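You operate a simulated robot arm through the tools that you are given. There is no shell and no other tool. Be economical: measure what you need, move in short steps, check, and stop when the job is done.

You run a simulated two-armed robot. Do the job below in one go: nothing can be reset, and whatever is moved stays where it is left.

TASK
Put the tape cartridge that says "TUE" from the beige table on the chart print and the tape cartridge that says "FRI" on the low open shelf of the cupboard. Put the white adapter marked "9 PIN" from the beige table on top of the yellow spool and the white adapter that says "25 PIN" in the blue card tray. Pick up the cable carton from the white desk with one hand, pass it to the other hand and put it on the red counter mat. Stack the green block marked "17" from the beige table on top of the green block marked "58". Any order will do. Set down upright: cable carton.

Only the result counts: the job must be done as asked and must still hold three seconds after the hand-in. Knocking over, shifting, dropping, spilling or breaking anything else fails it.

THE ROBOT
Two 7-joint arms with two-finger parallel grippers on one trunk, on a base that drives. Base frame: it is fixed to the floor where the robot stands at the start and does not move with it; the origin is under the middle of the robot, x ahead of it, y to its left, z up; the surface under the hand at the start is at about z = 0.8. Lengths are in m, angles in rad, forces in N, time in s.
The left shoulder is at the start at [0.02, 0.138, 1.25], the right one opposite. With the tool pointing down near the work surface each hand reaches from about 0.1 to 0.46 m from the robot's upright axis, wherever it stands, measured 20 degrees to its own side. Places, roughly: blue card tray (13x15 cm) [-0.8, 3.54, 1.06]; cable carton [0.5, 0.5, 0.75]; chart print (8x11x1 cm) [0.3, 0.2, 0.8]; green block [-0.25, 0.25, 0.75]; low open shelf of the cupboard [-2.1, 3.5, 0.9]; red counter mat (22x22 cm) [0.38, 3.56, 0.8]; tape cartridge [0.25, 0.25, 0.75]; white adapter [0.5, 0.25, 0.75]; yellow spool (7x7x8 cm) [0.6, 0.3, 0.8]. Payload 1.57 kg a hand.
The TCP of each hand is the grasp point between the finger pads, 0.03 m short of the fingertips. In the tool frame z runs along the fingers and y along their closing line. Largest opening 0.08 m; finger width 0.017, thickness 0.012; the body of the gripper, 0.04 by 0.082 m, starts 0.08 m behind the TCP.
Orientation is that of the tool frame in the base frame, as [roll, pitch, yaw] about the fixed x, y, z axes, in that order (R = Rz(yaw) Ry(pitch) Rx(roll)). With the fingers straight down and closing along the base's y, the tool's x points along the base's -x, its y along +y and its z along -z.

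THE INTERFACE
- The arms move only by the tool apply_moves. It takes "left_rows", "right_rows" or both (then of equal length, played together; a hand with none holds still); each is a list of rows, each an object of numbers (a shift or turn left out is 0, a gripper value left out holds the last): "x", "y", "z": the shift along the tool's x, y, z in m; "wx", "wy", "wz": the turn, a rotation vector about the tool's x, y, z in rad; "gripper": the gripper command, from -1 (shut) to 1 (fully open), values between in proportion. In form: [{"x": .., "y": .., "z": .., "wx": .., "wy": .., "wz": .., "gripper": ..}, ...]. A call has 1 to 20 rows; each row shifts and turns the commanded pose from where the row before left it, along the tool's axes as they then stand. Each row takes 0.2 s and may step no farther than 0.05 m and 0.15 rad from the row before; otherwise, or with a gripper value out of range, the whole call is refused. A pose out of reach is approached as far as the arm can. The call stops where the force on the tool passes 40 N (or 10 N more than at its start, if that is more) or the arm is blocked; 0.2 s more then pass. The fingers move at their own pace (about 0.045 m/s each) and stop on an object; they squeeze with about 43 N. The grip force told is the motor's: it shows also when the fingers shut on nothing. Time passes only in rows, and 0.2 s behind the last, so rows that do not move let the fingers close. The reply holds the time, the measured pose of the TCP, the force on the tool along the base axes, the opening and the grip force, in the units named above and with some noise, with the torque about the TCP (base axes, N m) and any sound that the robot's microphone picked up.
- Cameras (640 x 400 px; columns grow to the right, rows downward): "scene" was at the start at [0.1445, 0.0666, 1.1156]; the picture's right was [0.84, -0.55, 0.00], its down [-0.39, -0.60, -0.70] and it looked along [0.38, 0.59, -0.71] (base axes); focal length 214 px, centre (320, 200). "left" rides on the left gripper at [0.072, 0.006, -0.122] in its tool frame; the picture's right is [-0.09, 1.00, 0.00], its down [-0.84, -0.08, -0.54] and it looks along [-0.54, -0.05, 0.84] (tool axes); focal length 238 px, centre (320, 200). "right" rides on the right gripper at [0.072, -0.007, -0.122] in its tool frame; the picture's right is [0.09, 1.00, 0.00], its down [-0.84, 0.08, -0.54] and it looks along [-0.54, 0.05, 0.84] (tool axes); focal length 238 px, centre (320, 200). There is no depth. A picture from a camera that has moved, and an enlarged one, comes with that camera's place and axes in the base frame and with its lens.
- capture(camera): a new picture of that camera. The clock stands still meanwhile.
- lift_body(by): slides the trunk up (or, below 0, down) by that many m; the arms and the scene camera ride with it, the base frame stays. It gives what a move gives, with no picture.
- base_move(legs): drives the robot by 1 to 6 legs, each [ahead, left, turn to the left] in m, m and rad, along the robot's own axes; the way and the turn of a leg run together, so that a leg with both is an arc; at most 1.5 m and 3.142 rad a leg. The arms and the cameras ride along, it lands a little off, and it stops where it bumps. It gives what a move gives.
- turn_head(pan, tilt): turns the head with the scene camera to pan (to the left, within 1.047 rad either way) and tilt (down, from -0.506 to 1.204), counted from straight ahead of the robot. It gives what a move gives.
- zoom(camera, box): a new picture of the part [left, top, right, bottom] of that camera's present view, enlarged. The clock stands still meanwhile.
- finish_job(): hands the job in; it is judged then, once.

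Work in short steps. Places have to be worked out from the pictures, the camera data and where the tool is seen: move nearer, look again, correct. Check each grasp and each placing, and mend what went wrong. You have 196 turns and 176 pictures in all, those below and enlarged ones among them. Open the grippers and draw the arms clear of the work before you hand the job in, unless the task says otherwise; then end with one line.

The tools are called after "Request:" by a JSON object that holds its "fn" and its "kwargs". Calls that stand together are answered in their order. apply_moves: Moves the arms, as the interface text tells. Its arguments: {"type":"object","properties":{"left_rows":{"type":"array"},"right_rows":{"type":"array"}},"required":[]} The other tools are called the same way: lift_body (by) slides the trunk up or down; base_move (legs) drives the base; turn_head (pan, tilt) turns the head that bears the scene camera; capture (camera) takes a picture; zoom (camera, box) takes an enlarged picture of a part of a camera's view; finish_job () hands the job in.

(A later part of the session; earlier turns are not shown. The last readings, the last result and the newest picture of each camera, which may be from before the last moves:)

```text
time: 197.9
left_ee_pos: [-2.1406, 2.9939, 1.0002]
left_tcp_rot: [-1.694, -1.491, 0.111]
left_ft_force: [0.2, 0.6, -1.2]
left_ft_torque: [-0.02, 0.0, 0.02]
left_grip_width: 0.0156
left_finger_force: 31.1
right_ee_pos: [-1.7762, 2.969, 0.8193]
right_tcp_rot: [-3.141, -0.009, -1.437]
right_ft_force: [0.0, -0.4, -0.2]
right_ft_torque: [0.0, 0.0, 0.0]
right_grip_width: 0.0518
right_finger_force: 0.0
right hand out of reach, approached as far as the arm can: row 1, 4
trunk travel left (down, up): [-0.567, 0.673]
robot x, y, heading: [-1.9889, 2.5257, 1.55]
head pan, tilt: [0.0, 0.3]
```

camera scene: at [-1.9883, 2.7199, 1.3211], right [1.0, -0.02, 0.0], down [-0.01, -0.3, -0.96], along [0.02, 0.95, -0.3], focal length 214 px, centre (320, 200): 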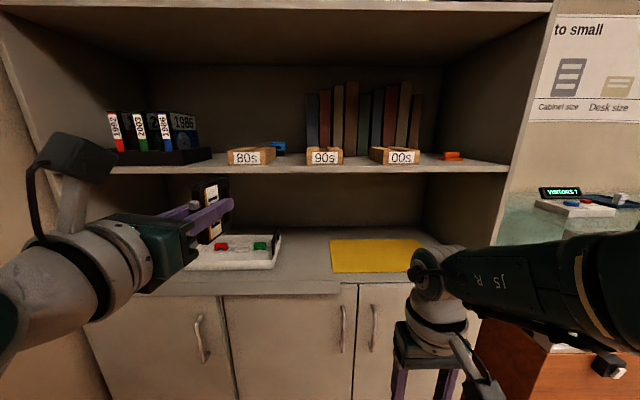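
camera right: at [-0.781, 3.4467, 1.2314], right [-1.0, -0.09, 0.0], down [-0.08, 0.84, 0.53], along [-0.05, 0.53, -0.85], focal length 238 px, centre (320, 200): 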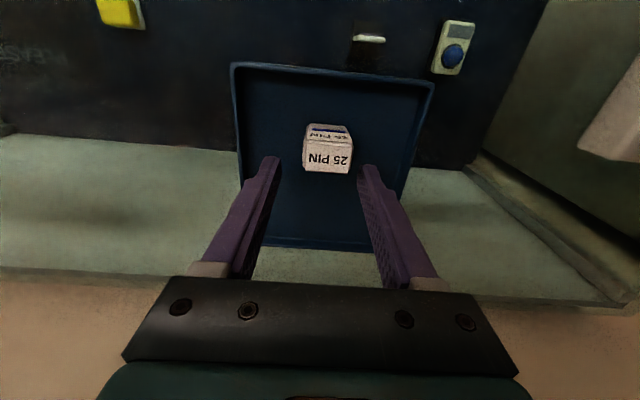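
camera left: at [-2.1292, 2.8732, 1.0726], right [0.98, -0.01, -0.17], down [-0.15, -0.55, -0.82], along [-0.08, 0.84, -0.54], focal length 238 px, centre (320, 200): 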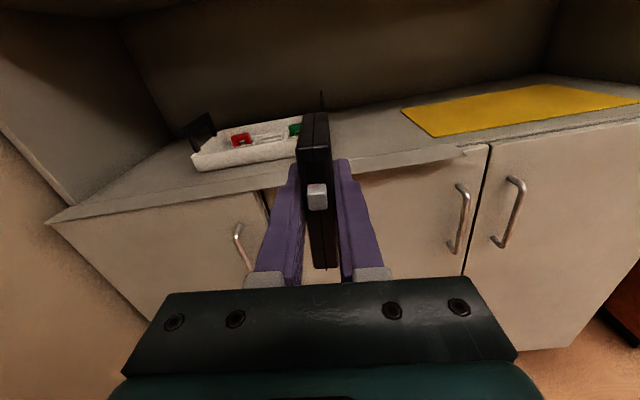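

It moves now. Raise it further and try pulling back at the higher level.

Request:
{"fn": "apply_moves", "kwargs": {"right_rows": [{"z": -0.04}, {"z": -0.04}, {"z": -0.04}, {"z": -0.03}, {"x": 0.03}, {"x": 0.03}, {"x": 0.03}, {"x": 0.03}, {}]}}

Request:
{"fn": "turn_head", "kwargs": {"pan": -0.8, "tilt": 0.5}}

Request:
{"fn": "capture", "kwargs": {"camera": "scene"}}

```text
time: 199.9
left_ee_pos: [-2.1403, 2.9938, 1.001]
left_tcp_rot: [-1.693, -1.49, 0.109]
left_ft_force: [-0.8, -0.3, -0.8]
left_ft_torque: [0.01, 0.01, 0.03]
left_grip_width: 0.0155
left_finger_force: 31.2
right_ee_pos: [-1.7614, 2.8505, 0.971]
right_tcp_rot: [-3.141, -0.009, -1.437]
right_ft_force: [0.4, 0.6, 0.7]
right_ft_torque: [-0.02, 0.02, -0.01]
right_grip_width: 0.0518
right_finger_force: 0.1
trunk travel left (down, up): [-0.567, 0.673]
robot x, y, heading: [-1.9931, 2.5287, 1.55]
head pan, tilt: [0.0, 0.3]
```

```text
time: 201.1
left_ee_pos: [-2.1402, 2.9942, 1.0014]
left_tcp_rot: [-1.692, -1.49, 0.111]
left_ft_force: [-0.4, 0.2, -1.2]
left_ft_torque: [-0.03, -0.02, -0.02]
left_grip_width: 0.0158
left_finger_force: 31.9
right_ee_pos: [-1.761, 2.8508, 0.9717]
right_tcp_rot: [3.141, -0.007, -1.435]
right_ft_force: [0.6, 0.1, 0.5]
right_ft_torque: [0.01, 0.02, -0.01]
right_grip_width: 0.0521
right_finger_force: 0.0
trunk travel left (down, up): [-0.567, 0.673]
robot x, y, heading: [-1.9923, 2.5282, 1.55]
head pan, tilt: [-0.799, 0.499]
```

```text
101 pictures are left
camera scene: at [-1.9238, 2.6886, 1.0827], right [0.68, -0.73, 0.0], down [-0.35, -0.33, -0.88], along [0.64, 0.6, -0.48], focal length 214 px, centre (320, 200)
```

scene: 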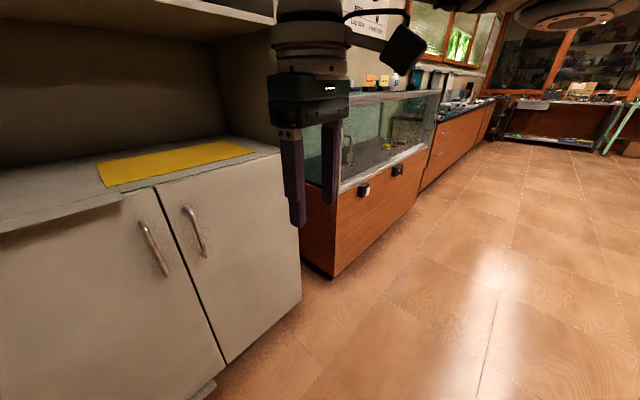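

Right arm is free. Tuck it a bit further back and try removing the remaining roll (tool x tilted 0.08 rad) of the left tool.

Request:
{"fn": "apply_moves", "kwargs": {"left_rows": [{"wz": -0.04}, {"wz": -0.04}, {}, {}], "right_rows": [{"x": 0.03}, {"x": 0.03}, {"x": 0.03}, {}]}}

```text
time: 202.1
left_ee_pos: [-2.1394, 2.9942, 0.9994]
left_tcp_rot: [-3.105, -1.561, 1.52]
left_ft_force: [-0.5, 0.4, 0.0]
left_ft_torque: [-0.02, 0.0, 0.0]
left_grip_width: 0.0158
left_finger_force: 31.1
right_ee_pos: [-1.7486, 2.7621, 0.9694]
right_tcp_rot: [3.141, -0.009, -1.435]
right_ft_force: [0.2, 0.7, -0.5]
right_ft_torque: [0.0, -0.03, 0.01]
right_grip_width: 0.0519
right_finger_force: 0.1
trunk travel left (down, up): [-0.567, 0.673]
robot x, y, heading: [-1.9965, 2.5275, 1.549]
head pan, tilt: [-0.799, 0.499]
```

Tool is square now. Shift the base right and drive ahead to bring the cartridge into the shelf opening.

Request:
{"fn": "base_move", "kwargs": {"legs": [[0, -0.105, 0], [0.15, 0, 0]]}}

Request:
{"fn": "turn_head", "kwargs": {"pan": 0.2, "tilt": 0.3}}

Request:
{"fn": "capture", "kwargs": {"camera": "scene"}}

Request:
{"fn": "capture", "kwargs": {"camera": "left"}}

```text
time: 204.2
left_ee_pos: [-2.0305, 3.1415, 1.0008]
left_tcp_rot: [-3.1, -1.563, 1.513]
left_ft_force: [-0.6, 0.4, -1.2]
left_ft_torque: [-0.01, 0.01, 0.0]
left_grip_width: 0.0156
left_finger_force: 30.9
right_ee_pos: [-1.6399, 2.9089, 0.9705]
right_tcp_rot: [3.141, -0.007, -1.438]
right_ft_force: [0.1, -0.3, -0.1]
right_ft_torque: [-0.05, 0.0, -0.01]
right_grip_width: 0.052
right_finger_force: 0.0
trunk travel left (down, up): [-0.567, 0.673]
robot x, y, heading: [-1.8845, 2.6772, 1.545]
head pan, tilt: [-0.799, 0.499]
```

```text
time: 205.5
left_ee_pos: [-2.0322, 3.1424, 1.0003]
left_tcp_rot: [-2.199, -1.555, 0.616]
left_ft_force: [1.1, -0.7, -0.8]
left_ft_torque: [-0.01, 0.01, 0.01]
left_grip_width: 0.0155
left_finger_force: 31.1
right_ee_pos: [-1.6395, 2.907, 0.971]
right_tcp_rot: [3.141, -0.009, -1.44]
right_ft_force: [-0.1, 0.5, 0.5]
right_ft_torque: [0.03, 0.04, 0.0]
right_grip_width: 0.0522
right_finger_force: 0.1
trunk travel left (down, up): [-0.567, 0.673]
robot x, y, heading: [-1.8836, 2.6765, 1.547]
head pan, tilt: [0.201, 0.3]
```

```text
100 pictures are left
camera scene: at [-1.8982, 2.8655, 1.1011], right [0.98, 0.17, 0.0], down [0.05, -0.29, -0.96], along [-0.17, 0.94, -0.3], focal length 214 px, centre (320, 200)
```

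scene: 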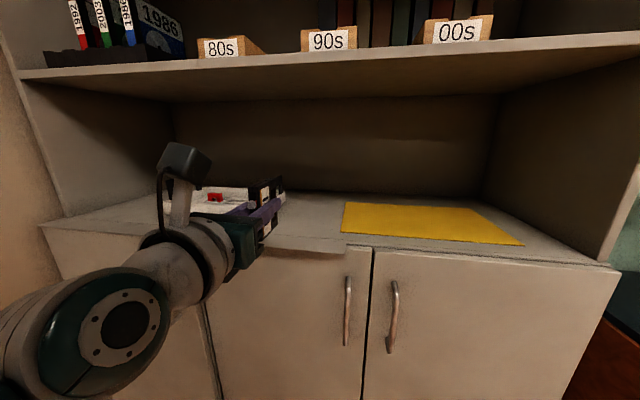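

```text
99 pictures are left
camera left: at [-2.0271, 3.0208, 1.073], right [0.99, -0.02, -0.1], down [-0.1, -0.55, -0.83], along [-0.04, 0.84, -0.55], focal length 238 px, centre (320, 200)
```

left: 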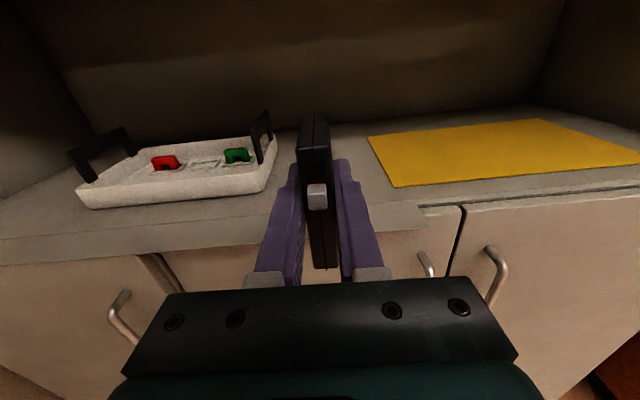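

Path is clear between the white tray and the yellow sheet. Drive 18 cm further in.

Request:
{"fn": "base_move", "kwargs": {"legs": [[0.18, 0, 0]]}}

Request:
{"fn": "capture", "kwargs": {"camera": "left"}}

Request:
{"fn": "capture", "kwargs": {"camera": "scene"}}

```text
time: 207.0
left_ee_pos: [-2.0255, 3.3202, 1.0007]
left_tcp_rot: [-2.189, -1.556, 0.601]
left_ft_force: [0.0, -0.4, -0.2]
left_ft_torque: [-0.01, -0.03, 0.0]
left_grip_width: 0.0156
left_finger_force: 31.1
right_ee_pos: [-1.6328, 3.0822, 0.9703]
right_tcp_rot: [-3.14, -0.009, -1.445]
right_ft_force: [0.6, -0.6, 0.3]
right_ft_torque: [0.02, -0.06, 0.02]
right_grip_width: 0.0518
right_finger_force: 0.1
trunk travel left (down, up): [-0.567, 0.673]
robot x, y, heading: [-1.8827, 2.8496, 1.537]
head pan, tilt: [0.201, 0.3]
```

```text
98 pictures are left
camera left: at [-2.0204, 3.1983, 1.0731], right [0.99, -0.02, -0.1], down [-0.1, -0.55, -0.83], along [-0.04, 0.84, -0.55], focal length 238 px, centre (320, 200)
```

left: 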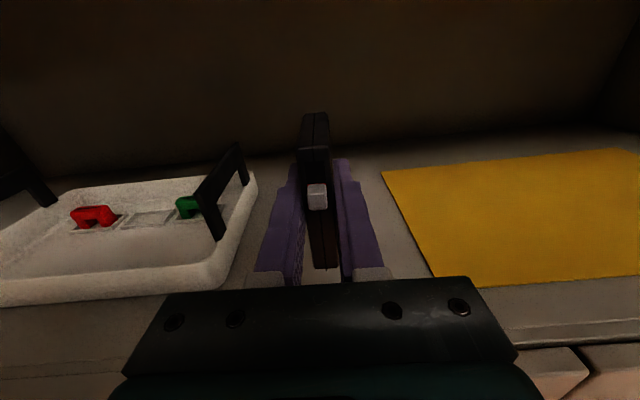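

```text
97 pictures are left
camera scene: at [-1.8923, 3.0422, 1.1011], right [0.99, 0.17, 0.0], down [0.05, -0.29, -0.96], along [-0.16, 0.94, -0.3], focal length 214 px, centre (320, 200)
```

scene: 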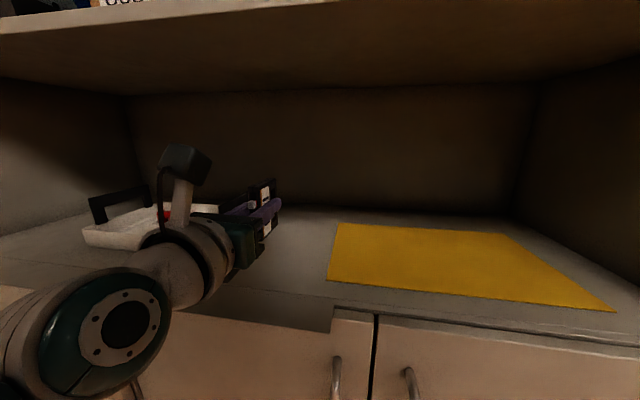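

Lower the cartridge onto the shelf in small steps.

Request:
{"fn": "apply_moves", "kwargs": {"left_rows": [{"x": -0.015}, {"x": -0.015}, {"x": -0.01}, {}]}}

Request:
{"fn": "capture", "kwargs": {"camera": "scene"}}

```text
time: 208.0
left_ee_pos: [-2.026, 3.3194, 0.9608]
left_tcp_rot: [-2.288, -1.554, 0.7]
left_ft_force: [0.2, 0.7, -0.9]
left_ft_torque: [-0.05, 0.0, -0.05]
left_grip_width: 0.015
left_finger_force: 31.1
right_ee_pos: [-1.6322, 3.0814, 0.9696]
right_tcp_rot: [-3.14, -0.009, -1.445]
right_ft_force: [0.3, -0.8, -0.5]
right_ft_torque: [-0.01, 0.03, 0.01]
right_grip_width: 0.0521
right_finger_force: 0.0
trunk travel left (down, up): [-0.567, 0.673]
robot x, y, heading: [-1.8786, 2.851, 1.539]
head pan, tilt: [0.201, 0.3]
```

```text
96 pictures are left
camera scene: at [-1.8923, 3.0421, 1.1011], right [0.99, 0.17, 0.0], down [0.05, -0.29, -0.96], along [-0.16, 0.94, -0.3], focal length 214 px, centre (320, 200)
```

scene: 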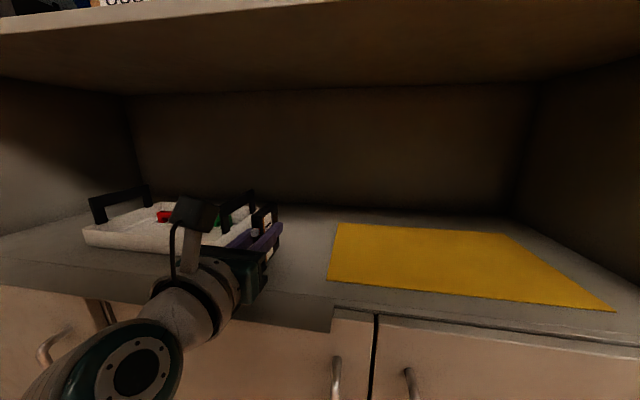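

Request:
{"fn": "apply_moves", "kwargs": {"left_rows": [{"x": -0.004}, {"x": -0.003}, {"x": -0.003}, {"x": -0.002}, {}]}}

Request:
{"fn": "zoom", "kwargs": {"camera": "scene", "box": [180, 160, 340, 300]}}

```text
time: 209.2
left_ee_pos: [-2.0265, 3.3187, 0.9484]
left_tcp_rot: [-2.2, -1.556, 0.612]
left_ft_force: [-0.4, 0.4, -0.8]
left_ft_torque: [-0.01, -0.04, 0.04]
left_grip_width: 0.0154
left_finger_force: 31.0
right_ee_pos: [-1.6326, 3.083, 0.9702]
right_tcp_rot: [3.142, -0.009, -1.445]
right_ft_force: [0.1, 0.7, 0.0]
right_ft_torque: [0.01, -0.02, -0.04]
right_grip_width: 0.052
right_finger_force: 0.1
trunk travel left (down, up): [-0.567, 0.673]
robot x, y, heading: [-1.8801, 2.846, 1.537]
head pan, tilt: [0.201, 0.3]
```

```text
2.86 times, centred on (260, 230) of scene
camera zoom: at [-1.8923, 3.042, 1.1011], right [0.99, 0.17, 0.0], down [0.05, -0.29, -0.96], along [-0.16, 0.94, -0.3], focal length 613 px, centre (491, 114)
```

zoom: 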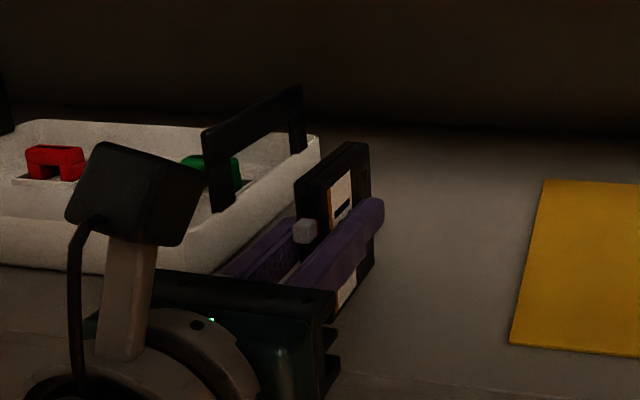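

Request:
{"fn": "apply_moves", "kwargs": {"left_rows": [{"x": -0.002}, {"x": -0.002}, {"x": -0.0015}, {"x": -0.0015}, {}]}}

```text
time: 210.4
left_ee_pos: [-2.0255, 3.3189, 0.9405]
left_tcp_rot: [-2.207, -1.554, 0.617]
left_ft_force: [-0.2, -0.2, -0.9]
left_ft_torque: [-0.01, 0.02, -0.01]
left_grip_width: 0.0156
left_finger_force: 30.9
right_ee_pos: [-1.6322, 3.0834, 0.969]
right_tcp_rot: [3.14, -0.009, -1.444]
right_ft_force: [0.2, -0.3, 1.1]
right_ft_torque: [0.0, -0.02, -0.01]
right_grip_width: 0.052
right_finger_force: 0.0
trunk travel left (down, up): [-0.567, 0.673]
robot x, y, heading: [-1.8809, 2.8526, 1.54]
head pan, tilt: [0.201, 0.3]
```

Request:
{"fn": "apply_moves", "kwargs": {"left_rows": [{"x": -0.002}, {"x": -0.0015}, {"x": -0.0015}, {"x": -0.0015}, {}]}}

Request:
{"fn": "zoom", "kwargs": {"camera": "scene", "box": [180, 160, 340, 300]}}

```text
time: 211.6
left_ee_pos: [-2.0264, 3.3176, 0.9351]
left_tcp_rot: [-2.187, -1.555, 0.598]
left_ft_force: [0.2, 0.4, -0.7]
left_ft_torque: [-0.01, 0.01, 0.0]
left_grip_width: 0.0155
left_finger_force: 31.3
right_ee_pos: [-1.6338, 3.0825, 0.9706]
right_tcp_rot: [-3.141, -0.011, -1.443]
right_ft_force: [-0.4, -0.7, -0.3]
right_ft_torque: [0.03, 0.02, -0.03]
right_grip_width: 0.0522
right_finger_force: 0.1
trunk travel left (down, up): [-0.567, 0.673]
robot x, y, heading: [-1.8795, 2.8518, 1.54]
head pan, tilt: [0.201, 0.3]
```

```text
2.86 times, centred on (260, 230) of scene
camera zoom: at [-1.8923, 3.042, 1.1011], right [0.99, 0.17, 0.0], down [0.05, -0.29, -0.96], along [-0.16, 0.94, -0.3], focal length 613 px, centre (491, 114)
```

zoom: 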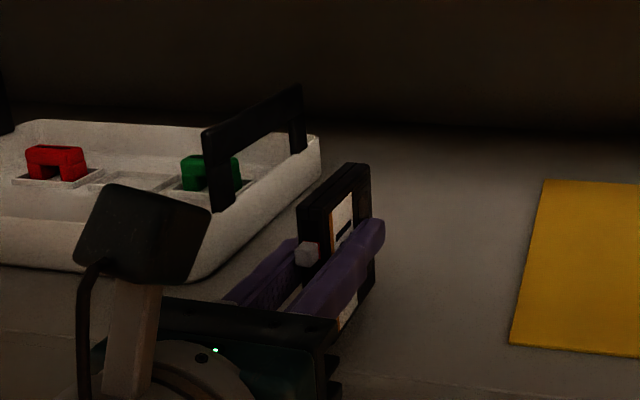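

Request:
{"fn": "apply_moves", "kwargs": {"left_rows": [{"x": -0.002}, {"x": -0.002}, {"x": -0.0015}, {"x": -0.0015}, {"x": -0.0015}, {}]}}

```text
time: 213.0
left_ee_pos: [-2.0268, 3.3194, 0.9266]
left_tcp_rot: [-2.208, -1.554, 0.616]
left_ft_force: [-0.8, -0.1, -1.7]
left_ft_torque: [-0.01, 0.0, 0.04]
left_grip_width: 0.0156
left_finger_force: 31.7
right_ee_pos: [-1.6328, 3.0826, 0.9709]
right_tcp_rot: [-3.141, -0.007, -1.447]
right_ft_force: [-0.3, 0.0, 0.1]
right_ft_torque: [0.01, 0.0, -0.01]
right_grip_width: 0.0519
right_finger_force: 0.0
trunk travel left (down, up): [-0.567, 0.673]
robot x, y, heading: [-1.8816, 2.8509, 1.541]
head pan, tilt: [0.201, 0.3]
```

Request:
{"fn": "apply_moves", "kwargs": {"left_rows": [{"x": -0.002}, {"x": -0.002}, {"x": -0.002}, {"x": -0.002}, {}]}}

Request:
{"fn": "zoom", "kwargs": {"camera": "scene", "box": [180, 160, 340, 300]}}

```text
time: 214.2
left_ee_pos: [-2.0273, 3.3213, 0.9208]
left_tcp_rot: [-1.76, -1.558, 0.171]
left_ft_force: [-0.3, -2.2, 22.2]
left_ft_torque: [0.11, -0.17, 0.0]
left_grip_width: 0.0155
left_finger_force: 31.2
right_ee_pos: [-1.6333, 3.0846, 0.9708]
right_tcp_rot: [3.14, -0.007, -1.444]
right_ft_force: [0.7, -0.5, -0.2]
right_ft_torque: [0.02, 0.01, -0.01]
right_grip_width: 0.0515
right_finger_force: 0.0
trunk travel left (down, up): [-0.567, 0.673]
robot x, y, heading: [-1.8785, 2.8533, 1.538]
head pan, tilt: [0.201, 0.3]
```

```text
2.86 times, centred on (260, 230) of scene
camera zoom: at [-1.8928, 3.0433, 1.1015], right [0.99, 0.17, 0.0], down [0.05, -0.29, -0.96], along [-0.16, 0.94, -0.29], focal length 613 px, centre (491, 114)
```

zoom: 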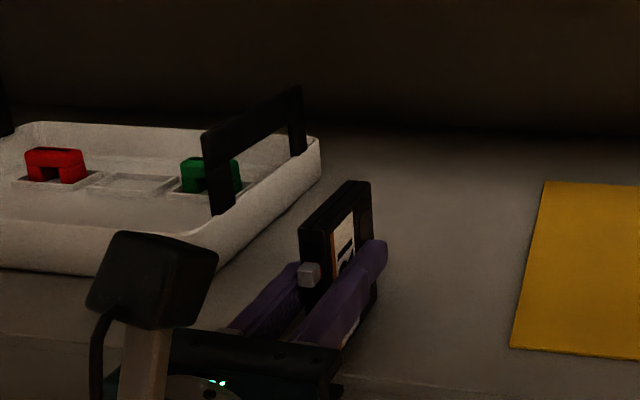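

Contact directly under the cartridge (22 N, tiny torque) – it's standing on the shelf. Ease, open gently, and back straight out.

Request:
{"fn": "apply_moves", "kwargs": {"left_rows": [{"x": 0.0015}, {"gripper": -0.5}, {"gripper": -0.3}, {"gripper": 0.0}, {"gripper": 0.1}, {"gripper": 0.1}]}}

Request:
{"fn": "zoom", "kwargs": {"camera": "scene", "box": [180, 160, 340, 300]}}

```text
time: 215.6
left_ee_pos: [-2.027, 3.3184, 0.9199]
left_tcp_rot: [-2.194, -1.555, 0.604]
left_ft_force: [0.1, 0.0, 1.2]
left_ft_torque: [-0.01, 0.02, -0.03]
left_grip_width: 0.044
left_finger_force: 0.1
right_ee_pos: [-1.6336, 3.0835, 0.9698]
right_tcp_rot: [-3.141, -0.008, -1.445]
right_ft_force: [-0.4, -0.3, 0.8]
right_ft_torque: [-0.01, 0.01, 0.05]
right_grip_width: 0.0519
right_finger_force: 0.1
trunk travel left (down, up): [-0.567, 0.673]
robot x, y, heading: [-1.879, 2.8508, 1.538]
head pan, tilt: [0.201, 0.3]
```

```text
2.86 times, centred on (260, 230) of scene
camera zoom: at [-1.8923, 3.0421, 1.1011], right [0.99, 0.17, 0.0], down [0.05, -0.29, -0.96], along [-0.16, 0.94, -0.3], focal length 613 px, centre (491, 114)
```

zoom: 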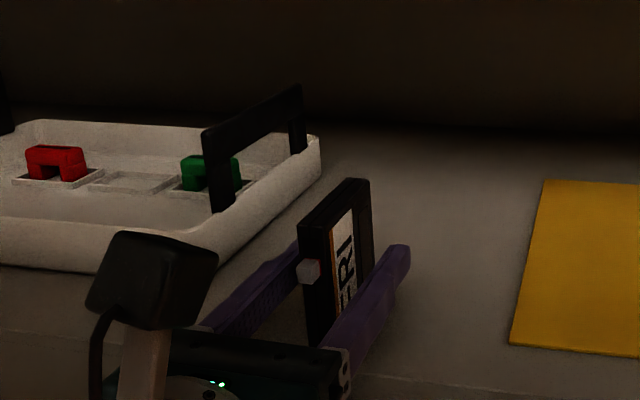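

FRI stands and its label reads. Back the hand out along its axis, then reverse the base.

Request:
{"fn": "apply_moves", "kwargs": {"left_rows": [{"z": -0.02}, {"z": -0.03}, {"z": -0.03}, {"z": -0.03}, {"x": 0.02}, {}]}}

Request:
{"fn": "base_move", "kwargs": {"legs": [[-0.4, 0, 0]]}}

Request:
{"fn": "capture", "kwargs": {"camera": "scene"}}

```text
time: 217.0
left_ee_pos: [-2.0268, 3.2112, 0.9412]
left_tcp_rot: [-2.165, -1.555, 0.578]
left_ft_force: [0.3, -0.3, 0.0]
left_ft_torque: [0.0, -0.03, -0.03]
left_grip_width: 0.044
left_finger_force: 0.1
right_ee_pos: [-1.6336, 3.0823, 0.97]
right_tcp_rot: [3.141, -0.009, -1.445]
right_ft_force: [0.4, -0.1, 0.7]
right_ft_torque: [-0.02, -0.04, 0.01]
right_grip_width: 0.052
right_finger_force: 0.0
trunk travel left (down, up): [-0.567, 0.673]
robot x, y, heading: [-1.882, 2.8481, 1.539]
head pan, tilt: [0.201, 0.3]
```

```text
time: 219.5
left_ee_pos: [-2.0407, 2.8094, 0.9415]
left_tcp_rot: [-2.181, -1.554, 0.592]
left_ft_force: [-0.4, -0.6, 0.0]
left_ft_torque: [0.03, -0.03, 0.03]
left_grip_width: 0.044
left_finger_force: 0.0
right_ee_pos: [-1.645, 2.6824, 0.9705]
right_tcp_rot: [3.14, -0.008, -1.443]
right_ft_force: [0.2, 0.0, 0.1]
right_ft_torque: [0.01, 0.02, 0.01]
right_grip_width: 0.052
right_finger_force: 0.1
trunk travel left (down, up): [-0.567, 0.673]
robot x, y, heading: [-1.8922, 2.4515, 1.542]
head pan, tilt: [0.201, 0.3]
```

```text
91 pictures are left
camera scene: at [-1.9047, 2.642, 1.1011], right [0.99, 0.17, 0.0], down [0.05, -0.29, -0.96], along [-0.16, 0.94, -0.3], focal length 214 px, centre (320, 200)
```

scene: 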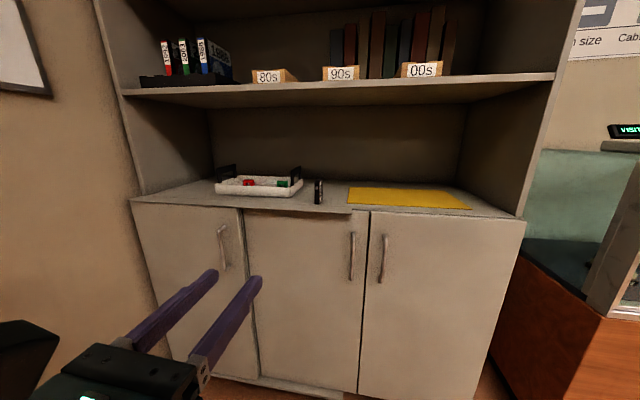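

FRI stands on the low shelf. Restore the left wrist to pointing down.

Request:
{"fn": "apply_moves", "kwargs": {"left_rows": [{"wy": -0.143, "x": 0.02}, {"wy": -0.143}, {"wy": -0.143}, {"wy": -0.143}, {"wy": -0.143}, {"wy": -0.143}, {"wy": -0.143}, {"wy": -0.143}, {"wy": -0.143}, {"wy": -0.143}, {"wy": -0.143}]}}

Request:
{"fn": "apply_moves", "kwargs": {"left_rows": [{"wz": 0.149}, {"wz": 0.149}, {"wz": 0.149}, {"wz": 0.149}, {"wz": 0.149}, {"wz": 0.149}, {"wz": 0.149}, {"wz": 0.149}, {"wz": 0.149}, {"wz": 0.149}, {"wz": 0.149}, {"wz": 0.149}, {"wz": 0.149}, {"wz": 0.149}, {"wz": 0.149}, {"wz": 0.149}, {"wz": 0.149}, {"wz": 0.149}, {"wz": 0.149}, {"wz": 0.149}]}}

```text
time: 220.1
left_ee_pos: [-2.0367, 2.8041, 0.9503]
left_tcp_rot: [-2.718, -1.248, 1.047]
left_ft_force: [-0.1, -0.6, 0.5]
left_ft_torque: [0.02, 0.02, -0.03]
left_grip_width: 0.0438
left_finger_force: 0.0
left hand out of reach, approached as far as the arm can: row 1
right_ee_pos: [-1.6468, 2.6843, 0.9696]
right_tcp_rot: [-3.141, -0.009, -1.446]
right_ft_force: [-0.2, -0.9, -0.2]
right_ft_torque: [0.0, 0.0, 0.02]
right_grip_width: 0.0518
right_finger_force: 0.1
trunk travel left (down, up): [-0.567, 0.673]
robot x, y, heading: [-1.8931, 2.4505, 1.538]
head pan, tilt: [0.201, 0.3]
stopped in row 3 (left hand): the arm was blocked; the commanded pose is now the measured one
```

```text
time: 224.3
left_ee_pos: [-2.0368, 2.8058, 0.9519]
left_tcp_rot: [-3.036, 1.277, -1.536]
left_ft_force: [-1.0, 0.4, 0.2]
left_ft_torque: [0.02, 0.0, 0.0]
left_grip_width: 0.0442
left_finger_force: 0.1
right_ee_pos: [-1.6449, 2.6835, 0.9702]
right_tcp_rot: [-3.141, -0.008, -1.445]
right_ft_force: [-0.8, 1.1, 0.2]
right_ft_torque: [0.0, 0.04, 0.0]
right_grip_width: 0.0519
right_finger_force: 0.1
trunk travel left (down, up): [-0.567, 0.673]
robot x, y, heading: [-1.8909, 2.4493, 1.542]
head pan, tilt: [0.201, 0.3]
```

The pitch-down was interrupted but the roll finished; now pitch the tool down.

Request:
{"fn": "apply_moves", "kwargs": {"left_rows": [{"wy": 0.142}, {"wy": 0.142}, {"wy": 0.142}, {"wy": 0.142}, {"wy": 0.142}, {"wy": 0.142}, {"wy": 0.142}, {"wy": 0.142}, {"wy": 0.142}, {}]}}

```text
time: 226.5
left_ee_pos: [-2.0602, 2.8395, 0.8987]
left_tcp_rot: [-3.128, 0.002, -1.627]
left_ft_force: [-0.5, -0.3, -0.3]
left_ft_torque: [0.04, -0.02, 0.01]
left_grip_width: 0.044
left_finger_force: 0.0
left hand out of reach, approached as far as the arm can: row 6, 7, 8, 9
right_ee_pos: [-1.6468, 2.6836, 0.969]
right_tcp_rot: [-3.141, -0.009, -1.446]
right_ft_force: [0.0, 0.0, -0.2]
right_ft_torque: [0.02, 0.01, -0.01]
right_grip_width: 0.0519
right_finger_force: 0.1
trunk travel left (down, up): [-0.567, 0.673]
robot x, y, heading: [-1.8905, 2.4487, 1.539]
head pan, tilt: [0.201, 0.3]
```

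Left wrist restored. Now raise the trunk and drive back to the tables, facing the white desk (heading +y) in front of the carton.

Request:
{"fn": "lift_body", "kwargs": {"by": 0.35}}

Request:
{"fn": "base_move", "kwargs": {"legs": [[0, -0.8, 0.03], [-1.2, 0, 0], [-1.1, 0, 0], [0, -0.8, 0]]}}

Request:
{"fn": "turn_head", "kwargs": {"pan": -0.5, "tilt": 0.7}}

Request:
{"fn": "capture", "kwargs": {"camera": "scene"}}

```text
time: 229.9
left_ee_pos: [-2.0587, 2.8394, 1.2477]
left_tcp_rot: [-3.126, -0.001, -1.623]
left_ft_force: [0.3, -0.2, 0.6]
left_ft_torque: [0.03, 0.04, -0.02]
left_grip_width: 0.044
left_finger_force: 0.1
right_ee_pos: [-1.6459, 2.6838, 1.3201]
right_tcp_rot: [3.14, -0.008, -1.446]
right_ft_force: [0.3, 1.1, 0.4]
right_ft_torque: [0.02, -0.02, 0.0]
right_grip_width: 0.0522
right_finger_force: 0.0
trunk travel left (down, up): [-0.917, 0.323]
robot x, y, heading: [-1.8927, 2.4513, 1.54]
head pan, tilt: [0.201, 0.3]
```

```text
time: 249.1
left_ee_pos: [-0.4474, 0.5142, 1.2475]
left_tcp_rot: [-3.125, 0.0, -1.588]
left_ft_force: [0.1, 0.5, -0.3]
left_ft_torque: [0.02, 0.01, -0.03]
left_grip_width: 0.0439
left_finger_force: 0.0
right_ee_pos: [-0.0295, 0.3739, 1.3204]
right_tcp_rot: [3.14, -0.008, -1.408]
right_ft_force: [-0.4, 0.4, -0.1]
right_ft_torque: [0.03, 0.02, -0.01]
right_grip_width: 0.0517
right_finger_force: 0.1
trunk travel left (down, up): [-0.917, 0.323]
robot x, y, heading: [-0.2677, 0.1327, 1.578]
head pan, tilt: [0.201, 0.3]
```

```text
time: 250.2
left_ee_pos: [-0.4512, 0.5154, 1.2479]
left_tcp_rot: [-3.13, 0.001, -1.584]
left_ft_force: [-0.1, -0.2, 0.7]
left_ft_torque: [0.02, 0.01, -0.02]
left_grip_width: 0.044
left_finger_force: 0.1
right_ee_pos: [-0.0283, 0.3739, 1.3193]
right_tcp_rot: [3.141, -0.009, -1.409]
right_ft_force: [-1.7, 0.5, -0.2]
right_ft_torque: [0.0, 0.01, 0.03]
right_grip_width: 0.0519
right_finger_force: 0.1
trunk travel left (down, up): [-0.917, 0.323]
robot x, y, heading: [-0.2642, 0.1333, 1.575]
head pan, tilt: [-0.499, 0.7]
```

```text
90 pictures are left
camera scene: at [-0.2271, 0.307, 1.415], right [0.88, -0.47, 0.0], down [-0.3, -0.57, -0.77], along [0.36, 0.67, -0.64], focal length 214 px, centre (320, 200)
```

scene: 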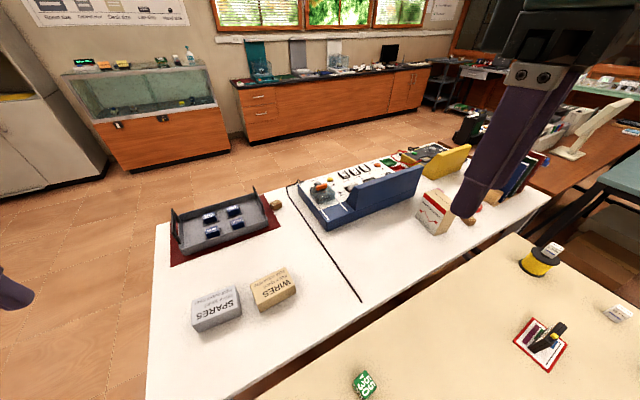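

All placed items look undisturbed. Shift the base right to face the carton.

Request:
{"fn": "base_move", "kwargs": {"legs": [[0, -0.66, 0]]}}

Request:
{"fn": "turn_head", "kwargs": {"pan": 0.0, "tilt": 0.8}}

Request:
{"fn": "capture", "kwargs": {"camera": "scene"}}

Request:
{"fn": "capture", "kwargs": {"camera": "right"}}

```text
time: 253.8
left_ee_pos: [0.1971, 0.5205, 1.2468]
left_tcp_rot: [-3.129, -0.001, -1.57]
left_ft_force: [-0.4, -0.2, -0.3]
left_ft_torque: [-0.03, -0.02, 0.02]
left_grip_width: 0.044
left_finger_force: 0.0
right_ee_pos: [0.6217, 0.384, 1.3204]
right_tcp_rot: [-3.141, -0.009, -1.397]
right_ft_force: [0.1, 0.2, 0.2]
right_ft_torque: [-0.03, 0.01, -0.03]
right_grip_width: 0.0519
right_finger_force: 0.0
trunk travel left (down, up): [-0.917, 0.323]
robot x, y, heading: [0.3915, 0.1419, 1.589]
head pan, tilt: [-0.499, 0.7]
```

```text
time: 254.8
left_ee_pos: [0.1975, 0.5209, 1.2481]
left_tcp_rot: [-3.129, 0.001, -1.57]
left_ft_force: [0.6, -0.6, -0.1]
left_ft_torque: [0.01, 0.01, 0.01]
left_grip_width: 0.0442
left_finger_force: 0.1
right_ee_pos: [0.6215, 0.3839, 1.3199]
right_tcp_rot: [3.14, -0.01, -1.396]
right_ft_force: [0.5, 1.2, 0.6]
right_ft_torque: [0.01, -0.01, -0.01]
right_grip_width: 0.0519
right_finger_force: 0.0
trunk travel left (down, up): [-0.917, 0.323]
robot x, y, heading: [0.3869, 0.1394, 1.586]
head pan, tilt: [0.0, 0.799]
```

```text
89 pictures are left
camera scene: at [0.3839, 0.3204, 1.4068], right [1.0, 0.02, 0.0], down [0.01, -0.72, -0.7], along [-0.01, 0.7, -0.72], focal length 214 px, centre (320, 200)
```

scene: 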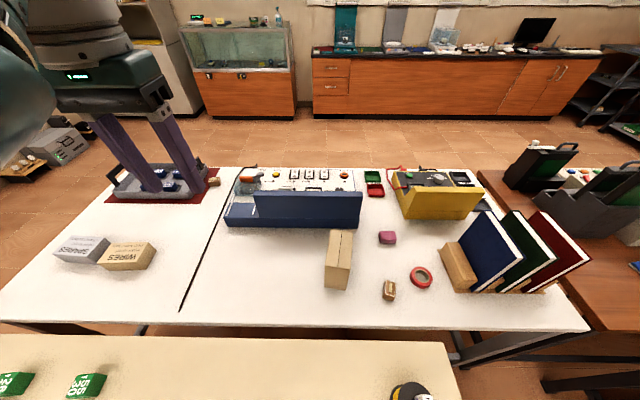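

```text
88 pictures are left
camera right: at [0.6411, 0.3156, 1.4426], right [-0.96, -0.26, 0.0], down [-0.22, 0.82, 0.53], along [-0.14, 0.52, -0.84], focal length 238 px, centre (320, 200)
```

right: 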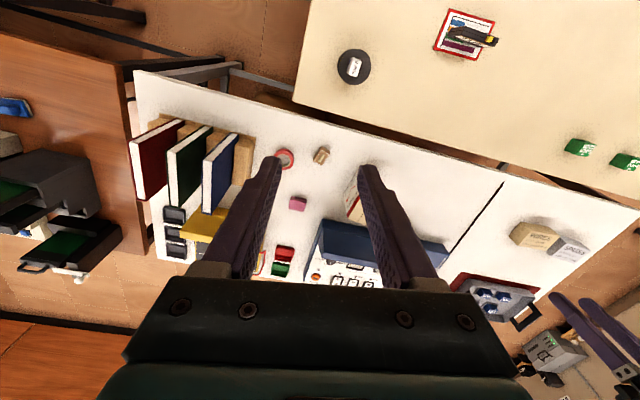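

Request:
{"fn": "zoom", "kwargs": {"camera": "scene", "box": [280, 200, 420, 320]}}

```text
3.33 times, centred on (350, 260) of scene
camera zoom: at [0.3839, 0.3204, 1.4068], right [1.0, 0.02, 0.0], down [0.01, -0.72, -0.7], along [-0.01, 0.7, -0.72], focal length 715 px, centre (220, 0)
```

zoom: 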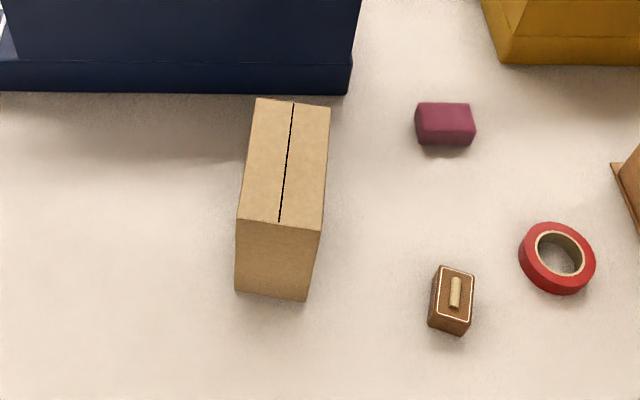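

The carton is ~6 cm wide (x), ~10.5 cm long (y), 13 cm tall, centred at (0.430, 0.615). Plan: right hand grips from the top near its front end, then turns 90° so the left hand can grip the free end. First test that 90° turn of the right wrist in free air.

Request:
{"fn": "apply_moves", "kwargs": {"right_rows": [{"wz": -0.14}, {"wz": -0.14}, {"wz": -0.14}, {"wz": -0.14}, {"wz": -0.14}, {"wz": -0.14}, {"wz": -0.14}, {"wz": -0.14}, {"wz": -0.14}, {"wz": -0.14}, {}]}}

```text
time: 256.7
left_ee_pos: [0.1964, 0.5196, 1.2472]
left_tcp_rot: [-3.134, 0.002, -1.567]
left_ft_force: [0.5, 0.4, -0.1]
left_ft_torque: [-0.02, 0.0, -0.03]
left_grip_width: 0.0441
left_finger_force: 0.0
right_ee_pos: [0.569, 0.2962, 1.2637]
right_tcp_rot: [2.82, 0.037, -0.558]
right_ft_force: [-0.3, 0.1, 0.1]
right_ft_torque: [0.02, 0.0, 0.0]
right_grip_width: 0.052
right_finger_force: 0.0
right hand out of reach, approached as far as the arm can: row 6, 7, 8, 9
trunk travel left (down, up): [-0.917, 0.323]
robot x, y, heading: [0.3865, 0.1415, 1.586]
head pan, tilt: [0.0, 0.799]
stopped in row 9 (right hand): the arm was blocked; the commanded pose is now the measured one
```

The right wrist can't turn outward that far, so use the inward turn for both (tested OK) with the left hand tilted nearly horizontal. Restore the right wrist and test the left's inward turn plus tilt in free air.

Request:
{"fn": "apply_moves", "kwargs": {"right_rows": [{"wz": 0.14}, {"wz": 0.14}, {"wz": 0.14}, {"wz": 0.14}, {"wz": 0.14}, {"wz": 0.14}, {"wz": 0.14}, {}, {}, {}, {}], "left_rows": [{"wz": -0.143}, {"wz": -0.143}, {"wz": -0.143}, {"wz": -0.143}, {"wz": -0.143}, {"wz": -0.143}, {"wz": -0.143}, {"wz": -0.143}, {"wz": -0.143}, {"wz": -0.143}, {"wz": -0.143}]}}

Request:
{"fn": "apply_moves", "kwargs": {"left_rows": [{"wy": 0.135}, {"wy": 0.135}, {"wy": 0.135}, {"wy": 0.135}, {"wy": 0.135}, {"wy": 0.135}, {"wy": 0.135}, {"wy": 0.135}, {"wy": 0.135}, {}]}}

```text
time: 259.1
left_ee_pos: [0.1891, 0.52, 1.2457]
left_tcp_rot: [-3.14, 0.003, 0.018]
left_ft_force: [0.0, -0.3, 0.4]
left_ft_torque: [0.02, 0.02, 0.01]
left_grip_width: 0.044
left_finger_force: 0.1
right_ee_pos: [0.5676, 0.2997, 1.2637]
right_tcp_rot: [2.927, -0.232, -1.501]
right_ft_force: [-0.4, 0.8, 0.3]
right_ft_torque: [-0.03, -0.02, 0.02]
right_grip_width: 0.0522
right_finger_force: 0.0
trunk travel left (down, up): [-0.917, 0.323]
robot x, y, heading: [0.3865, 0.1435, 1.587]
head pan, tilt: [0.0, 0.799]
```

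```text
time: 261.3
left_ee_pos: [0.1982, 0.5176, 1.2503]
left_tcp_rot: [-3.139, -1.225, 0.001]
left_ft_force: [-0.2, -0.3, 0.4]
left_ft_torque: [-0.01, 0.02, -0.04]
left_grip_width: 0.0438
left_finger_force: 0.0
left hand out of reach, approached as far as the arm can: row 9
right_ee_pos: [0.5666, 0.2993, 1.2653]
right_tcp_rot: [2.927, -0.231, -1.5]
right_ft_force: [0.4, 0.0, -0.8]
right_ft_torque: [-0.01, -0.04, 0.02]
right_grip_width: 0.0521
right_finger_force: 0.1
trunk travel left (down, up): [-0.917, 0.323]
robot x, y, heading: [0.3886, 0.1406, 1.59]
head pan, tilt: [0.0, 0.799]
```

Left can reach that pose. Now level the right tool, open it, align its yaw to the carton, and reposition the base.

Request:
{"fn": "apply_moves", "kwargs": {"right_rows": [{"wx": 0.107, "gripper": 1}, {"wx": 0.107}, {"wy": -0.116}, {"wy": -0.115}, {"wz": 0.108}, {"wz": 0.108}, {}]}}

Request:
{"fn": "base_move", "kwargs": {"legs": [[0.08, 0.08, 0]]}}

Request:
{"fn": "capture", "kwargs": {"camera": "right"}}

```text
time: 262.9
left_ee_pos: [0.1983, 0.5184, 1.2501]
left_tcp_rot: [-3.139, -1.225, 0.0]
left_ft_force: [-0.7, 0.3, 0.1]
left_ft_torque: [-0.02, 0.01, -0.01]
left_grip_width: 0.044
left_finger_force: 0.1
right_ee_pos: [0.5642, 0.3363, 1.2478]
right_tcp_rot: [-3.141, -0.001, -1.72]
right_ft_force: [-0.3, 1.0, 1.2]
right_ft_torque: [0.04, 0.04, 0.05]
right_grip_width: 0.08
right_finger_force: 0.1
right hand out of reach, approached as far as the arm can: row 3, 4
trunk travel left (down, up): [-0.917, 0.323]
robot x, y, heading: [0.3874, 0.1434, 1.589]
head pan, tilt: [0.0, 0.799]
```

```text
time: 264.1
left_ee_pos: [0.1184, 0.5953, 1.2496]
left_tcp_rot: [-3.14, -1.224, 0.005]
left_ft_force: [0.0, -0.3, -0.5]
left_ft_torque: [0.0, 0.03, 0.02]
left_grip_width: 0.0441
left_finger_force: 0.1
right_ee_pos: [0.4834, 0.4154, 1.2472]
right_tcp_rot: [3.141, -0.001, -1.715]
right_ft_force: [1.2, 0.1, 0.3]
right_ft_torque: [0.01, 0.02, -0.01]
right_grip_width: 0.0803
right_finger_force: 0.1
trunk travel left (down, up): [-0.917, 0.323]
robot x, y, heading: [0.3066, 0.2182, 1.59]
head pan, tilt: [0.0, 0.799]
```

```text
86 pictures are left
camera right: at [0.48, 0.3436, 1.3697], right [-1.0, 0.05, 0.0], down [0.04, 0.84, 0.54], along [0.03, 0.54, -0.84], focal length 238 px, centre (320, 200)
```

right: 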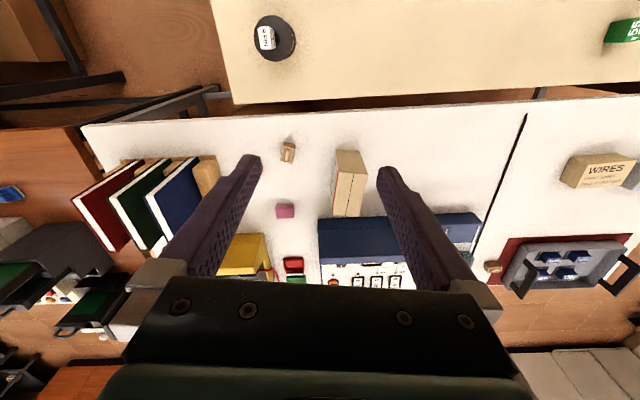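

Now advance 6 cm, lower the trunk 20 cm, and bring the right hand over the far part of the carton for a closer look.

Request:
{"fn": "base_move", "kwargs": {"legs": [[0.06, 0, 0]]}}

Request:
{"fn": "apply_moves", "kwargs": {"right_rows": [{"x": -0.039, "y": 0.017}, {"x": -0.039, "y": 0.017}, {"x": -0.039, "y": 0.017}, {"x": -0.03, "y": 0.017}, {}]}}

Request:
{"fn": "lift_body", "kwargs": {"by": -0.18}}

Request:
{"fn": "capture", "kwargs": {"camera": "right"}}

```text
time: 265.1
left_ee_pos: [0.1159, 0.6553, 1.2496]
left_tcp_rot: [3.142, -1.226, 0.002]
left_ft_force: [-0.6, -0.2, -0.7]
left_ft_torque: [0.0, 0.01, -0.01]
left_grip_width: 0.0441
left_finger_force: 0.1
right_ee_pos: [0.4813, 0.4746, 1.2466]
right_tcp_rot: [-3.141, -0.004, -1.716]
right_ft_force: [-0.1, -0.1, -0.1]
right_ft_torque: [-0.03, 0.0, 0.01]
right_grip_width: 0.0798
right_finger_force: 0.0
trunk travel left (down, up): [-0.917, 0.323]
robot x, y, heading: [0.3051, 0.2804, 1.594]
head pan, tilt: [0.0, 0.799]
```

```text
time: 266.3
left_ee_pos: [0.1172, 0.6549, 1.2493]
left_tcp_rot: [3.141, -1.226, 0.003]
left_ft_force: [0.4, 0.0, 1.5]
left_ft_torque: [-0.01, 0.01, 0.03]
left_grip_width: 0.0438
left_finger_force: 0.0
right_ee_pos: [0.436, 0.6307, 1.2489]
right_tcp_rot: [-3.142, -0.003, -1.714]
right_ft_force: [0.2, -0.9, -0.2]
right_ft_torque: [0.0, -0.04, 0.03]
right_grip_width: 0.0802
right_finger_force: 0.0
trunk travel left (down, up): [-0.917, 0.323]
robot x, y, heading: [0.3059, 0.2798, 1.592]
head pan, tilt: [0.0, 0.799]
```

```text
time: 268.3
left_ee_pos: [0.1163, 0.6559, 1.0709]
left_tcp_rot: [-3.139, -1.224, 0.004]
left_ft_force: [0.6, 0.8, -1.0]
left_ft_torque: [0.0, 0.02, 0.0]
left_grip_width: 0.0441
left_finger_force: 0.0
right_ee_pos: [0.436, 0.6317, 1.0687]
right_tcp_rot: [3.141, -0.005, -1.716]
right_ft_force: [-0.4, 0.5, -0.2]
right_ft_torque: [0.01, -0.01, 0.04]
right_grip_width: 0.0798
right_finger_force: 0.0
trunk travel left (down, up): [-0.737, 0.503]
robot x, y, heading: [0.3023, 0.2802, 1.591]
head pan, tilt: [0.0, 0.799]
```

```text
85 pictures are left
camera right: at [0.4334, 0.5602, 1.1905], right [-1.0, 0.05, 0.0], down [0.04, 0.84, 0.54], along [0.03, 0.54, -0.84], focal length 238 px, centre (320, 200)
```

right: 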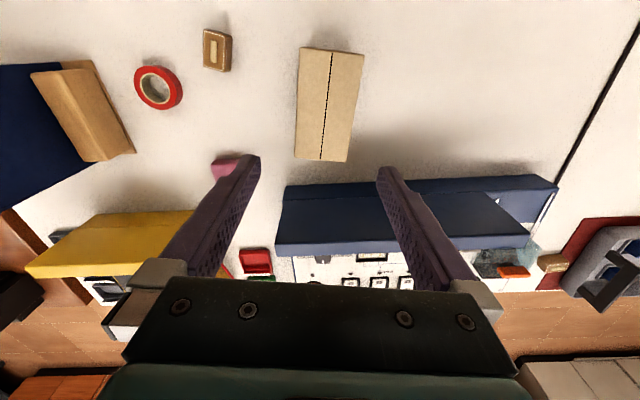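

Carton centre (0.432, 0.618), yaw matches the tool. Shift ~1 cm toward the far end, descend and grip 3 cm below its top.

Request:
{"fn": "apply_moves", "kwargs": {"right_rows": [{"x": -0.0111, "y": 0.002}, {"z": 0.045}, {"z": 0.045}, {}]}}

Request:
{"fn": "capture", "kwargs": {"camera": "right"}}

```text
time: 269.3
left_ee_pos: [0.1164, 0.6557, 1.0708]
left_tcp_rot: [-3.14, -1.224, 0.005]
left_ft_force: [0.7, 0.2, -0.6]
left_ft_torque: [-0.02, -0.03, -0.01]
left_grip_width: 0.0443
left_finger_force: 0.1
right_ee_pos: [0.4367, 0.6451, 0.9771]
right_tcp_rot: [3.141, -0.002, -1.717]
right_ft_force: [0.3, 0.1, -0.2]
right_ft_torque: [-0.01, -0.02, 0.02]
right_grip_width: 0.0799
right_finger_force: 0.1
trunk travel left (down, up): [-0.737, 0.503]
robot x, y, heading: [0.3043, 0.2833, 1.594]
head pan, tilt: [0.0, 0.799]
```

```text
84 pictures are left
camera right: at [0.4331, 0.5725, 1.0989], right [-1.0, 0.05, 0.0], down [0.04, 0.84, 0.54], along [0.03, 0.54, -0.84], focal length 238 px, centre (320, 200)
```

right: 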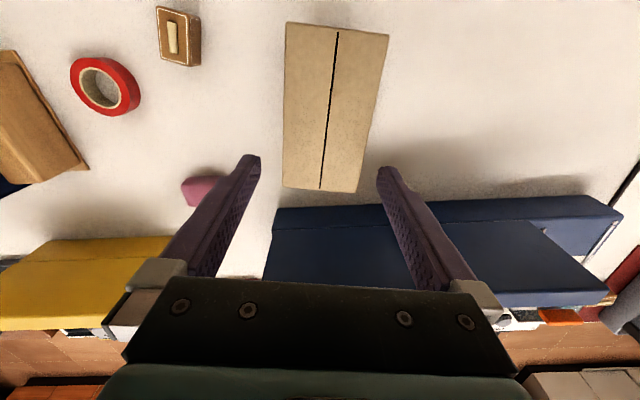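

Centred between the fingers. Descend and close.

Request:
{"fn": "apply_moves", "kwargs": {"right_rows": [{"z": 0.04}, {"z": 0.037}, {}, {"gripper": -1}, {"gripper": -1}, {"gripper": -1}, {"gripper": -1}, {}]}}

Request:
{"fn": "apply_moves", "kwargs": {"right_rows": [{"z": -0.03}, {"z": -0.04}, {"z": -0.04}, {}]}}

Request:
{"fn": "capture", "kwargs": {"camera": "scene"}}

```text
time: 271.1
left_ee_pos: [0.1171, 0.6556, 1.0699]
left_tcp_rot: [3.141, -1.225, 0.006]
left_ft_force: [-0.1, -0.1, -0.4]
left_ft_torque: [-0.01, 0.0, 0.02]
left_grip_width: 0.0441
left_finger_force: 0.2
right_ee_pos: [0.4364, 0.6404, 0.9]
right_tcp_rot: [-3.141, -0.004, -1.716]
right_ft_force: [0.1, 0.4, 0.4]
right_ft_torque: [0.04, -0.01, -0.06]
right_grip_width: 0.0617
right_finger_force: 43.2
trunk travel left (down, up): [-0.737, 0.503]
robot x, y, heading: [0.3053, 0.2797, 1.59]
head pan, tilt: [0.0, 0.799]
```

```text
time: 272.1
left_ee_pos: [0.1168, 0.6576, 1.0699]
left_tcp_rot: [-3.14, -1.222, 0.006]
left_ft_force: [-0.7, -0.8, 0.2]
left_ft_torque: [0.0, -0.02, 0.0]
left_grip_width: 0.0442
left_finger_force: 0.2
right_ee_pos: [0.4365, 0.6417, 1.0113]
right_tcp_rot: [3.141, -0.003, -1.716]
right_ft_force: [0.3, 0.0, -1.7]
right_ft_torque: [0.02, -0.03, -0.03]
right_grip_width: 0.0617
right_finger_force: 42.8
trunk travel left (down, up): [-0.737, 0.503]
robot x, y, heading: [0.3084, 0.2785, 1.589]
head pan, tilt: [0.0, 0.799]
```

```text
83 pictures are left
camera scene: at [0.303, 0.4588, 1.2267], right [1.0, 0.02, 0.0], down [0.01, -0.72, -0.7], along [-0.01, 0.7, -0.72], focal length 214 px, centre (320, 200)
```

scene: 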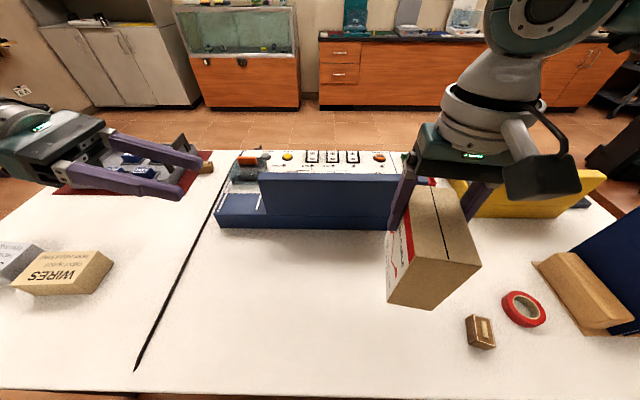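

Carton is held by the right hand. Raise the trunk and turn the right wrist inward 90° so the carton's free end points left.

Request:
{"fn": "lift_body", "kwargs": {"by": 0.15}}

Request:
{"fn": "apply_moves", "kwargs": {"right_rows": [{"wz": 0.1425}, {"wz": 0.1425}, {"wz": 0.1425}, {"wz": 0.1425}, {"wz": 0.1425}, {"wz": 0.1425}, {"wz": 0.1425}, {"wz": 0.1425}, {"wz": 0.1425}, {"wz": 0.143}, {}]}}

Request:
{"fn": "capture", "kwargs": {"camera": "scene"}}

```text
time: 273.9
left_ee_pos: [0.1169, 0.6566, 1.22]
left_tcp_rot: [3.141, -1.225, 0.007]
left_ft_force: [0.1, 0.1, -0.1]
left_ft_torque: [0.01, 0.02, 0.0]
left_grip_width: 0.0438
left_finger_force: 0.0
right_ee_pos: [0.4367, 0.6429, 1.1607]
right_tcp_rot: [-3.141, -0.003, -1.715]
right_ft_force: [0.0, 0.7, -1.6]
right_ft_torque: [0.04, 0.01, 0.01]
right_grip_width: 0.062
right_finger_force: 43.3
trunk travel left (down, up): [-0.887, 0.353]
robot x, y, heading: [0.3029, 0.2818, 1.591]
head pan, tilt: [0.0, 0.799]
```

```text
time: 276.2
left_ee_pos: [0.1174, 0.6558, 1.2205]
left_tcp_rot: [3.141, -1.223, 0.004]
left_ft_force: [0.3, 0.4, 0.1]
left_ft_torque: [-0.03, 0.01, -0.01]
left_grip_width: 0.044
left_finger_force: 0.1
right_ee_pos: [0.4373, 0.6413, 1.1607]
right_tcp_rot: [-3.137, -0.003, -3.141]
right_ft_force: [-0.4, 0.2, -2.2]
right_ft_torque: [-0.03, -0.09, 0.0]
right_grip_width: 0.062
right_finger_force: 42.6
trunk travel left (down, up): [-0.887, 0.353]
robot x, y, heading: [0.3079, 0.281, 1.589]
head pan, tilt: [0.0, 0.799]
```

```text
82 pictures are left
camera scene: at [0.303, 0.4588, 1.3767], right [1.0, 0.02, 0.0], down [0.01, -0.72, -0.7], along [-0.01, 0.7, -0.72], focal length 214 px, centre (320, 200)
```

scene: 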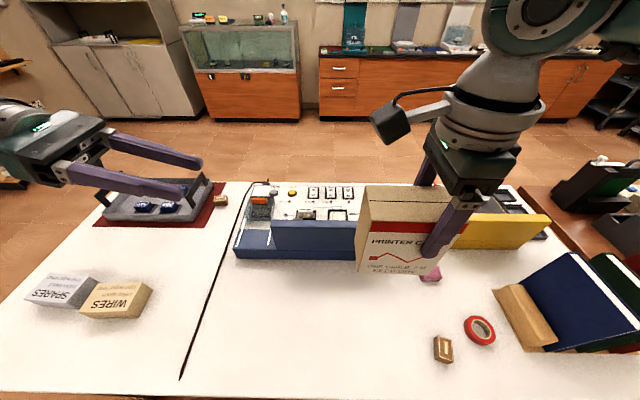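

Now move the right hand (with carton) 15 cm to the left, towards the robot's centre line.

Request:
{"fn": "apply_moves", "kwargs": {"right_rows": [{"x": 0.0375}, {"x": 0.0375}, {"x": 0.0375}, {"x": 0.0375}, {}], "left_rows": [{"gripper": 1}, {}, {}, {}, {}]}}

Request:
{"fn": "capture", "kwargs": {"camera": "scene"}}

Request:
{"fn": "capture", "kwargs": {"camera": "left"}}

```text
time: 277.4
left_ee_pos: [0.1171, 0.6565, 1.2203]
left_tcp_rot: [3.141, -1.225, 0.005]
left_ft_force: [0.0, 0.1, -0.6]
left_ft_torque: [0.01, 0.0, 0.01]
left_grip_width: 0.0801
left_finger_force: 0.0
right_ee_pos: [0.2866, 0.6403, 1.1595]
right_tcp_rot: [-3.14, 0.0, -3.139]
right_ft_force: [0.3, -0.5, -3.3]
right_ft_torque: [-0.01, -0.04, 0.01]
right_grip_width: 0.0618
right_finger_force: 42.9
trunk travel left (down, up): [-0.887, 0.353]
robot x, y, heading: [0.3079, 0.2807, 1.589]
head pan, tilt: [0.0, 0.799]
```

```text
81 pictures are left
camera scene: at [0.303, 0.4588, 1.3767], right [1.0, 0.02, 0.0], down [0.01, -0.72, -0.7], along [-0.01, 0.7, -0.72], focal length 214 px, centre (320, 200)
```

scene: 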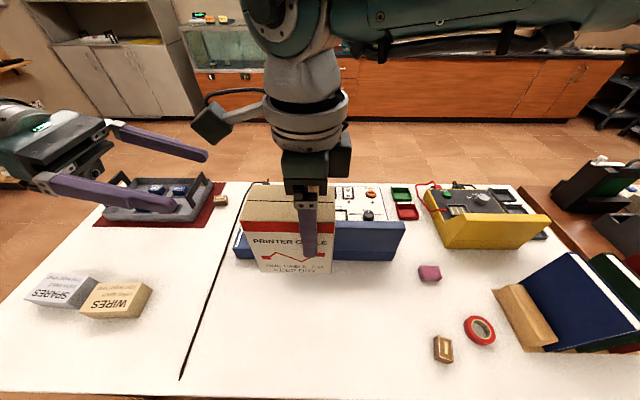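

```text
80 pictures are left
camera left: at [0.0268, 0.6491, 1.3289], right [-0.03, -1.0, -0.09], down [-0.79, 0.07, -0.6], along [0.61, 0.05, -0.79], focal length 238 px, centre (320, 200)
```

left: 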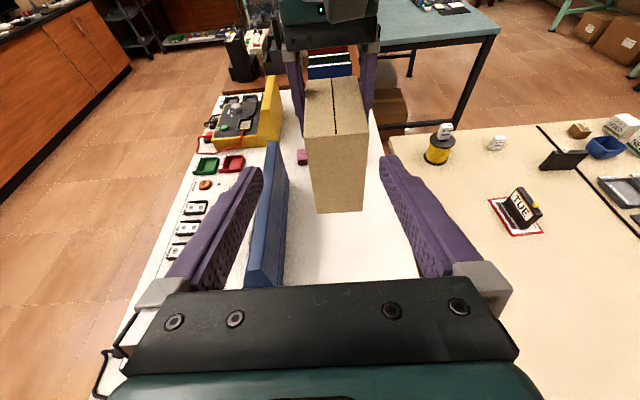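

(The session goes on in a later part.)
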